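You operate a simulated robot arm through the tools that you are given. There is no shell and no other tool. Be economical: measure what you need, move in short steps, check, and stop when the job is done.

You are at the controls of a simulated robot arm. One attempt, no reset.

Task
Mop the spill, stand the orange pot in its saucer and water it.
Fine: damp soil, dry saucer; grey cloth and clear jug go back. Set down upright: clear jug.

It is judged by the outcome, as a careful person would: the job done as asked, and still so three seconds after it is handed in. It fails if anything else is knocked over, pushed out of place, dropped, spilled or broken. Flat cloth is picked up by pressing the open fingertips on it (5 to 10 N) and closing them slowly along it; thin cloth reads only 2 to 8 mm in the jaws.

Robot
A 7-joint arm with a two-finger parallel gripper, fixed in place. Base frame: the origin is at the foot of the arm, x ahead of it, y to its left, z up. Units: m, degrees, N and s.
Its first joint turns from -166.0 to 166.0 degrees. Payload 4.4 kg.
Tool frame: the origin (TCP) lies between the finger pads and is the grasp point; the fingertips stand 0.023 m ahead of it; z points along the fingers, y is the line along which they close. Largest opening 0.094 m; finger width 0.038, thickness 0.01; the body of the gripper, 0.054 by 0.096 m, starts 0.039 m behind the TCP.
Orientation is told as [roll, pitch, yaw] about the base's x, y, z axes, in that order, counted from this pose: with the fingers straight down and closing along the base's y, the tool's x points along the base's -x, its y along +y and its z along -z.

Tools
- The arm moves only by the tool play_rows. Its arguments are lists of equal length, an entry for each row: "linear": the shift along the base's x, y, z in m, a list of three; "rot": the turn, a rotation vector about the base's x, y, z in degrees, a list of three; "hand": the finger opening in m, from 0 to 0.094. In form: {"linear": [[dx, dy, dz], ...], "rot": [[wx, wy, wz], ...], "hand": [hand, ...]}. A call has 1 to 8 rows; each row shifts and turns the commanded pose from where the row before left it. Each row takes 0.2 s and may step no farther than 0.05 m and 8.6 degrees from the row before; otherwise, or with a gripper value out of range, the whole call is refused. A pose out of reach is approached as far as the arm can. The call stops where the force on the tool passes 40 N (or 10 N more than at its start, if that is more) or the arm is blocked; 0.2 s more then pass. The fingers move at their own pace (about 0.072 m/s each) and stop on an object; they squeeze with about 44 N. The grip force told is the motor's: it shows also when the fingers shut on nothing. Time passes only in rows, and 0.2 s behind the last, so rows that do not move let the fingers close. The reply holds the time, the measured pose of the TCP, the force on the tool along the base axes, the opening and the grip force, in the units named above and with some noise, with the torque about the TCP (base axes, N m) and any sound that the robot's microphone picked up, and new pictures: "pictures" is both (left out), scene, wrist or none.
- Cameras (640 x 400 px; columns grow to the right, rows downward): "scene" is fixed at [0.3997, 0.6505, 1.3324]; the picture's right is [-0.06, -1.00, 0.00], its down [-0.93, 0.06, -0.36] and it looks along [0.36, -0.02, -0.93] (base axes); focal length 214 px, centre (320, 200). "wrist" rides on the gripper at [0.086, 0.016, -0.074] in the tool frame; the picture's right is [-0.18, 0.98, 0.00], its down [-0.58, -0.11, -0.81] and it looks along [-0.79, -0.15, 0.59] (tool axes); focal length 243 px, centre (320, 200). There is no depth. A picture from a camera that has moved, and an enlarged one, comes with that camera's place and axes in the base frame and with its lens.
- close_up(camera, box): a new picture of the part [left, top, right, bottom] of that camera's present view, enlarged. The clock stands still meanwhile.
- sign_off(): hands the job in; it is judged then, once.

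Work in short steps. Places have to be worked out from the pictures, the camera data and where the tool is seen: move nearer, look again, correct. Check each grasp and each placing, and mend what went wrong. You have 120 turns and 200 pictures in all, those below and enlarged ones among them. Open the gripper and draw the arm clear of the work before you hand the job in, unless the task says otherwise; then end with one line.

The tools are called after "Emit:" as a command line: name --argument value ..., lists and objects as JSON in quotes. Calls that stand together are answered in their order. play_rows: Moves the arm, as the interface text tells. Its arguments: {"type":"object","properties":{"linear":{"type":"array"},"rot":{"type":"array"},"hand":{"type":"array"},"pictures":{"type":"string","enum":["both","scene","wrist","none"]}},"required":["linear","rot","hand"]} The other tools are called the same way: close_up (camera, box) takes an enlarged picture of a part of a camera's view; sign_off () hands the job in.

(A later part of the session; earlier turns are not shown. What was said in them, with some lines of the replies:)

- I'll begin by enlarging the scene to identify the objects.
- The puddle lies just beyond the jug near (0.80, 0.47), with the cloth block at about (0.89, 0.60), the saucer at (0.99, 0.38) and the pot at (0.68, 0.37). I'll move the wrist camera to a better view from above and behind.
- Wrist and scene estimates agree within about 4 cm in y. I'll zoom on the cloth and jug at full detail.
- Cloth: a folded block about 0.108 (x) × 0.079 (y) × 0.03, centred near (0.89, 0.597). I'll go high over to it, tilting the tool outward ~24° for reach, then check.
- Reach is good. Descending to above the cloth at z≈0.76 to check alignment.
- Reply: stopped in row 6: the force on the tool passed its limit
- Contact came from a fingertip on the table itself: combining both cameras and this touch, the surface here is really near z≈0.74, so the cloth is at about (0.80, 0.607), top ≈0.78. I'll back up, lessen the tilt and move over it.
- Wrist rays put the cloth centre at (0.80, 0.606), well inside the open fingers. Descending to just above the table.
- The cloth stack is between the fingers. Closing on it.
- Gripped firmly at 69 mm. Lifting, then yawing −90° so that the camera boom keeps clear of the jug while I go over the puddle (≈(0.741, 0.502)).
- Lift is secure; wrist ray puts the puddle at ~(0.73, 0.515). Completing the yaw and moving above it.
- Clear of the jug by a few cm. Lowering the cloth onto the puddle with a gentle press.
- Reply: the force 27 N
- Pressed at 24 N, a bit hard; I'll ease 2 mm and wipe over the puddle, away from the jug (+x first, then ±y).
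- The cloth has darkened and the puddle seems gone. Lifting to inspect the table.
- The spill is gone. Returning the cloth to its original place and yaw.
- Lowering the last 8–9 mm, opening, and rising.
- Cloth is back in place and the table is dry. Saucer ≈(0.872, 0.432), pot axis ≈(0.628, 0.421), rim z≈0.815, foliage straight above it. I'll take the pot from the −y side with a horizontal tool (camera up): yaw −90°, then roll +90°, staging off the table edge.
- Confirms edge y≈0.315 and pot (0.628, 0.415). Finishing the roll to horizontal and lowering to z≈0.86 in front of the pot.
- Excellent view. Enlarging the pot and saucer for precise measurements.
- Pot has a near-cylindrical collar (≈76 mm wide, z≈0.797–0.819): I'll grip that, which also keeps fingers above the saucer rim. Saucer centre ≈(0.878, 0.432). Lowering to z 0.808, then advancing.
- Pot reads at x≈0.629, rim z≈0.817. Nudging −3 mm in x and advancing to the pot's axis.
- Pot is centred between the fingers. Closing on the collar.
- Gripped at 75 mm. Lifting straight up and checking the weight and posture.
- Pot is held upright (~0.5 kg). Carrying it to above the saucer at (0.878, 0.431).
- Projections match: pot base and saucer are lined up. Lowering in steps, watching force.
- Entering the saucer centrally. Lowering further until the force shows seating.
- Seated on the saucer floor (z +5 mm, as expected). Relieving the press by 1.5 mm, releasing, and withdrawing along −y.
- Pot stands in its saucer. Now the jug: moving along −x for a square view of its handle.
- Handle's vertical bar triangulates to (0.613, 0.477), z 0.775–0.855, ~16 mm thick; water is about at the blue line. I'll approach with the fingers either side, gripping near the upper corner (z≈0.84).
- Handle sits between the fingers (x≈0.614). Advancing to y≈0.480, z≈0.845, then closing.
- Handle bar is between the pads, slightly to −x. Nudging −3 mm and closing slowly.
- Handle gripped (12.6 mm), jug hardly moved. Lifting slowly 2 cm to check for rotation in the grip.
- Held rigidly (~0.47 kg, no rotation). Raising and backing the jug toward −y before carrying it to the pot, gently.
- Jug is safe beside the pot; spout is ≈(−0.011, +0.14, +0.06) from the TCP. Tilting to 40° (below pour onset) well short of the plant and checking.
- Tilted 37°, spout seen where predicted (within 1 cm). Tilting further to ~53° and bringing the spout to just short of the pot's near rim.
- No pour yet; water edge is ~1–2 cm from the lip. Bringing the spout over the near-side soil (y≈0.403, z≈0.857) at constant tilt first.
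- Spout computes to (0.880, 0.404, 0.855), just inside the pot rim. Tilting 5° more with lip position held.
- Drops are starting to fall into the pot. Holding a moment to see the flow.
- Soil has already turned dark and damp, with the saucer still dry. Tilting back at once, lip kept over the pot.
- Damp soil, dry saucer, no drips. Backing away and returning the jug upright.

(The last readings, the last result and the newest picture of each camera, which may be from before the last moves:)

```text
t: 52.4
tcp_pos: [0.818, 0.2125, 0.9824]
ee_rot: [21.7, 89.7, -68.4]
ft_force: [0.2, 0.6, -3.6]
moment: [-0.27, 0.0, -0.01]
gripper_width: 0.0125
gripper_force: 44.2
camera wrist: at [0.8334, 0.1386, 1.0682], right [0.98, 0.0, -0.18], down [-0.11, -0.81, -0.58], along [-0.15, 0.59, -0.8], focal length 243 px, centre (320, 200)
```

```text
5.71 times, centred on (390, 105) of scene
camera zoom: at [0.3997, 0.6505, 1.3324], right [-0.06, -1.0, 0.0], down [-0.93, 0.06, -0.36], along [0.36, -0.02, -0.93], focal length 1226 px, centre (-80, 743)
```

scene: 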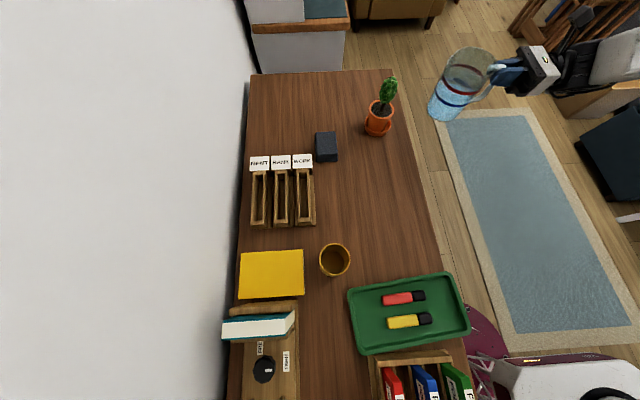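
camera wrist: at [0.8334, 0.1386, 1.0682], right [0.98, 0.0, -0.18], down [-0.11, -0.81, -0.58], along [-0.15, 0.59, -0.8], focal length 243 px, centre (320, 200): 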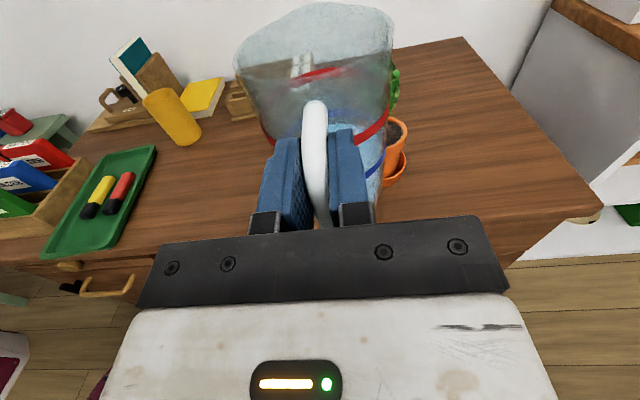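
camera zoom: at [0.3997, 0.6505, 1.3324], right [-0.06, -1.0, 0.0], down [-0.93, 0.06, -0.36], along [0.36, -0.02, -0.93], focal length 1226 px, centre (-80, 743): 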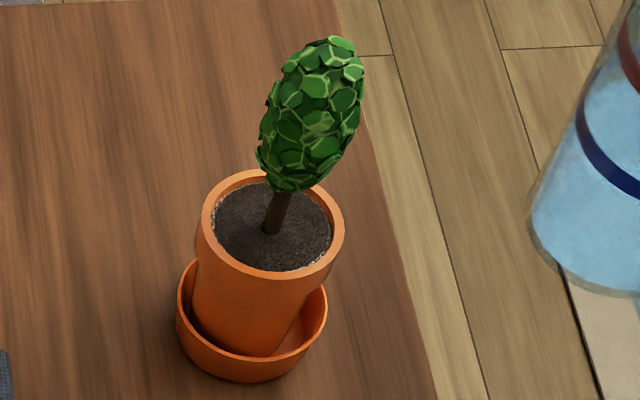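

All good. Carrying the jug back: −x first, then +y to its original spot (TCP 0.612, 0.479).

Emit:
play_rows --linear '[[-0.02, 0, 0], [-0.035, 0, 0], [-0.035, 0, 0], [-0.035, 0, 0], [-0.035, 0.01, 0], [-0.03, 0.02, 0], [-0.016, 0.03, 0], [0, 0.035, 0]]' --rot '[[0, 0, 0], [0, 0, 0], [0, 0, 0], [0, 0, 0], [0, 0, 0], [0, 0, 0], [0, 0, 0], [0, 0, 0]]' --hand '[0.005, 0.005, 0.005, 0.005, 0.005, 0.005, 0.005, 0.005]' --pictures "none"

Emit:
play_rows --linear '[[0, 0.035, 0], [0, 0.035, 0], [0, 0.035, 0], [0, 0.035, -0.01], [0, 0.022, -0.02], [0, 0.01, -0.03], [0, 0, -0.03], [0, 0, -0.015]]' --rot '[[0, 0, 0], [0, 0, 0], [0, 0, 0], [0, 0, 0], [0, 0, 0], [0, 0, 0], [0, 0, 0], [0, 0, 0]]' --hand '[0.005, 0.005, 0.005, 0.005, 0.005, 0.005, 0.005, 0.005]'

Emit:
close_up --camera "scene" --box '[320, 150, 440, 225]'

```text
t: 54.2
tcp_pos: [0.6112, 0.3066, 0.9827]
ee_rot: [22.3, 89.7, -67.9]
ft_force: [-0.6, -0.1, -4.0]
moment: [-0.27, -0.04, -0.06]
gripper_width: 0.0123
gripper_force: 43.9
```

```text
t: 56.0
tcp_pos: [0.609, 0.4787, 0.8762]
ee_rot: [22.6, 89.6, -67.4]
ft_force: [0.9, -0.2, -4.1]
moment: [-0.28, 0.0, 0.01]
gripper_width: 0.0124
gripper_force: 43.5
camera wrist: at [0.6257, 0.4053, 0.9637], right [0.98, 0.0, -0.18], down [-0.11, -0.81, -0.58], along [-0.15, 0.59, -0.8], focal length 243 px, centre (320, 200)
```

scene: 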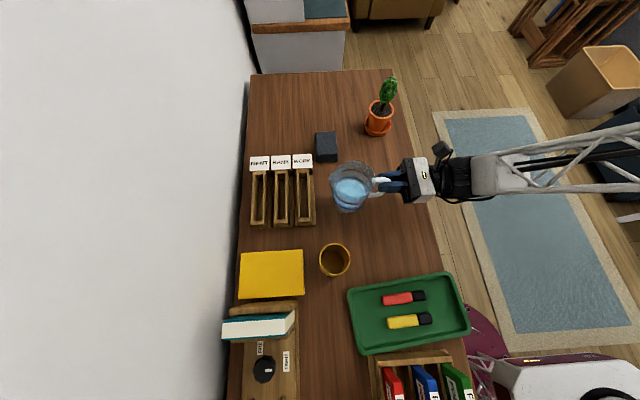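
wrist: 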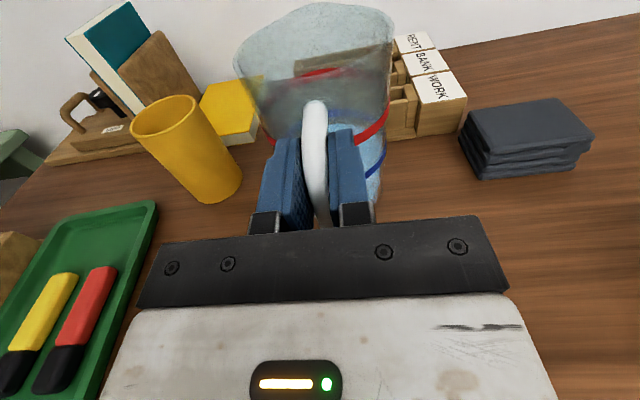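

```text
5.33 times, centred on (380, 188) of scene
camera zoom: at [0.3997, 0.6505, 1.3324], right [-0.06, -1.0, 0.0], down [-0.93, 0.06, -0.36], along [0.36, -0.02, -0.93], focal length 1144 px, centre (0, 267)
```

zoom: 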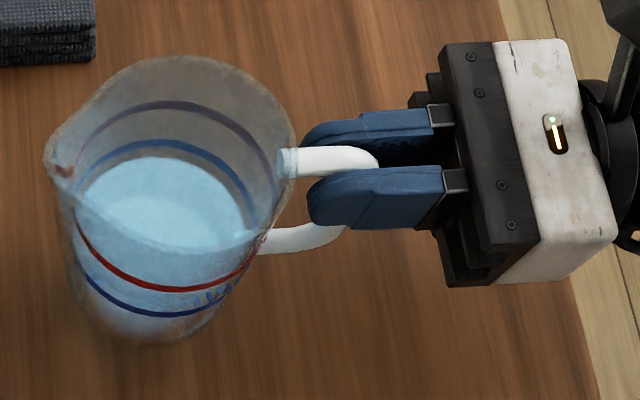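

Matches the lifted picture from before (about 3 mm low in x). Correcting and lowering onto the table gently.

Emit:
play_rows --linear '[[0.003, 0.001, -0.01], [0, 0, -0.008], [0, 0, -0.005], [0, 0, -0.002]]' --rot '[[0, 0, 0], [0, 0, 0], [0, 0, 0], [0, 0, 0]]' --hand '[0.005, 0.005, 0.005, 0.005]' --pictures "none"

```text
t: 57.0
tcp_pos: [0.6127, 0.4792, 0.8517]
ee_rot: [17.9, 89.7, -72.1]
ft_force: [0.2, -0.3, -4.5]
moment: [-0.26, 0.0, 0.03]
gripper_width: 0.0124
gripper_force: 43.7
```

Emit:
play_rows --linear '[[0, 0, -0.002], [0, 0, -0.001]]' --rot '[[0, 0, 0], [0, 0, 0]]' --hand '[0.005, 0.005]' --pictures "none"

```text
t: 57.6
tcp_pos: [0.613, 0.4812, 0.8488]
ee_rot: [18.7, 89.7, -71.3]
ft_force: [0.1, -0.7, -3.7]
moment: [-0.27, 0.03, -0.01]
gripper_width: 0.0125
gripper_force: 43.5
```

Still hanging; lowering another millimetre or two until the weight transfers.

Emit:
play_rows --linear '[[0, 0, -0.001], [0, 0, -0.001]]' --rot '[[0, 0, 0], [0, 0, 0]]' --hand '[0.005, 0.005]' --pictures "none"

```text
t: 58.2
tcp_pos: [0.6134, 0.4793, 0.8486]
ee_rot: [51.3, 89.7, -38.8]
ft_force: [0.5, -8.7, 19.9]
moment: [1.4, 0.12, 0.01]
gripper_width: 0.0126
gripper_force: 43.7
```

Seated on the table. Easing up 1 mm and opening slowly.

Emit:
play_rows --linear '[[0, 0, 0.001], [0, 0, 0], [0, 0, 0], [0, 0, 0], [0, 0, 0]]' --rot '[[0, 0, 0], [0, 0, 0], [0, 0, 0], [0, 0, 0], [0, 0, 0]]' --hand '[0.005, 0.02, 0.035, 0.05, 0.07]'

Emit:
close_up --camera "scene" --box '[320, 150, 440, 225]'

```text
t: 59.4
tcp_pos: [0.6134, 0.4815, 0.8465]
ee_rot: [19.6, 89.7, -70.4]
ft_force: [0.1, -0.1, 0.0]
moment: [0.02, -0.05, 0.02]
gripper_width: 0.0701
gripper_force: 0.0
camera wrist: at [0.6288, 0.4066, 0.934], right [0.98, 0.0, -0.18], down [-0.11, -0.81, -0.58], along [-0.15, 0.59, -0.8], focal length 243 px, centre (320, 200)
```

scene: 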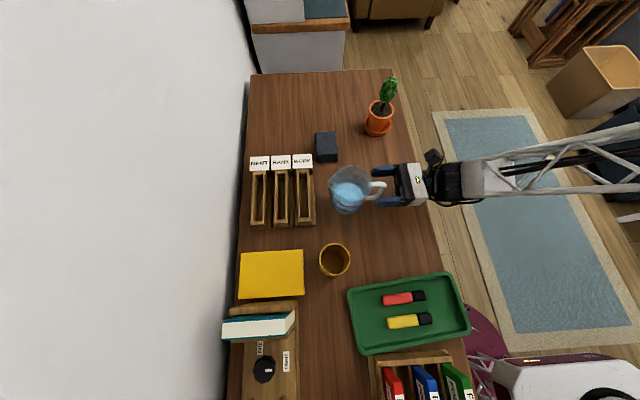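
wrist: 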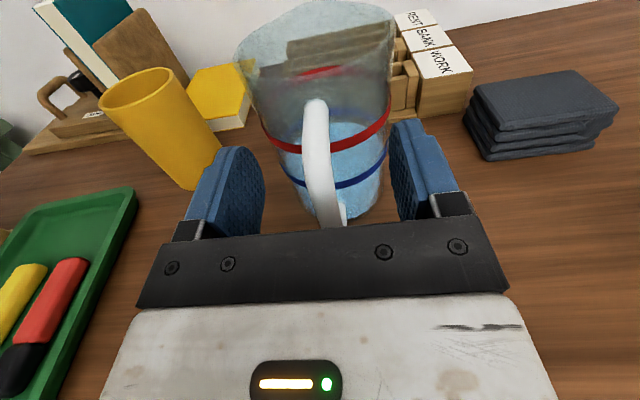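

```text
5.33 times, centred on (380, 188) of scene
camera zoom: at [0.3997, 0.6505, 1.3324], right [-0.06, -1.0, 0.0], down [-0.93, 0.06, -0.36], along [0.36, -0.02, -0.93], focal length 1144 px, centre (0, 267)
```

zoom: 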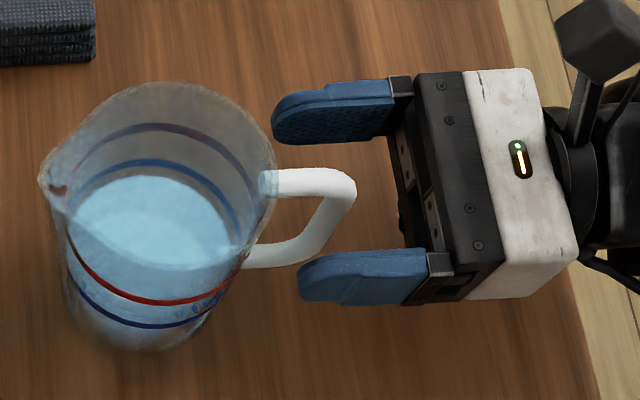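

Jug is upright and back in its original place. Withdrawing along −y and taking a last look at the pot and table.

Emit:
play_rows --linear '[[0, -0.02, 0], [0, -0.04, 0], [0, -0.045, 0], [0, -0.045, 0], [0, -0.045, 0.01], [0, -0.04, 0.02]]' --rot '[[0, 0, 0], [0, 0, 0], [0, 0, 0], [0, 0, 0], [0, 0, 0], [0, 0, 0]]' --hand '[0.08, 0.09, 0.094, 0.094, 0.094, 0.094]' --pictures "scene"

Emit:
close_up --camera "scene" --box '[300, 70, 430, 220]'

Emit:
close_up --camera "scene" --box '[355, 70, 410, 140]'

```text
t: 60.8
tcp_pos: [0.61, 0.2422, 0.8792]
ee_rot: [21.4, 89.7, -68.6]
ft_force: [0.3, 0.4, 0.7]
moment: [-0.05, -0.01, 0.0]
gripper_width: 0.0938
gripper_force: 0.1
```

scene: 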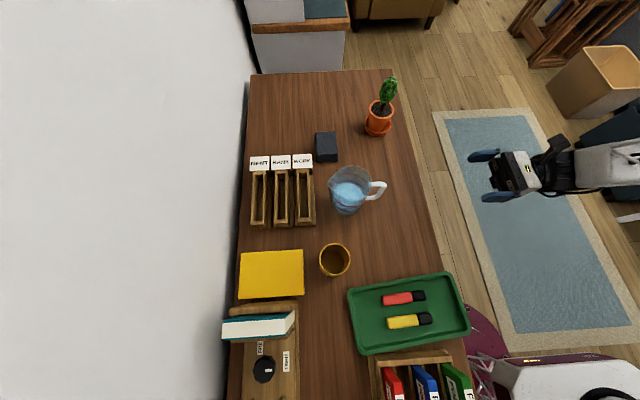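

```text
2.67 times, centred on (365, 145) of scene
camera zoom: at [0.3997, 0.6505, 1.3324], right [-0.06, -1.0, 0.0], down [-0.93, 0.06, -0.36], along [0.36, -0.02, -0.93], focal length 572 px, centre (200, 347)
```

zoom: 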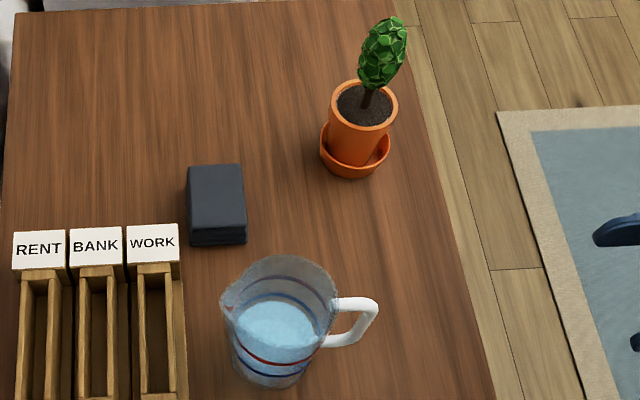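

```text
5.71 times, centred on (382, 105) of scene
camera zoom: at [0.3997, 0.6505, 1.3324], right [-0.06, -1.0, 0.0], down [-0.93, 0.06, -0.36], along [0.36, -0.02, -0.93], focal length 1226 px, centre (-37, 743)
```

zoom: 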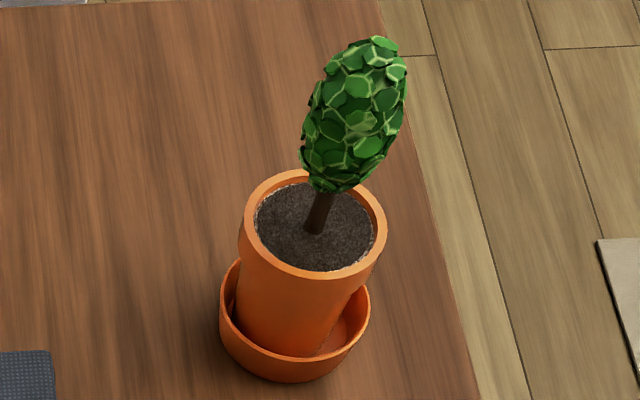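

Table dry, cloth and jug back in place, pot upright in a dry saucer with damp soil, and the arm is open and clear. Handing in.

Emit:
sign_off

```text
The job is handed in.
```

The spill is mopped up, and the orange pot stands in its saucer, with the soil damp and the saucer dry. The grey cloth and the upright clear jug are back where they were.
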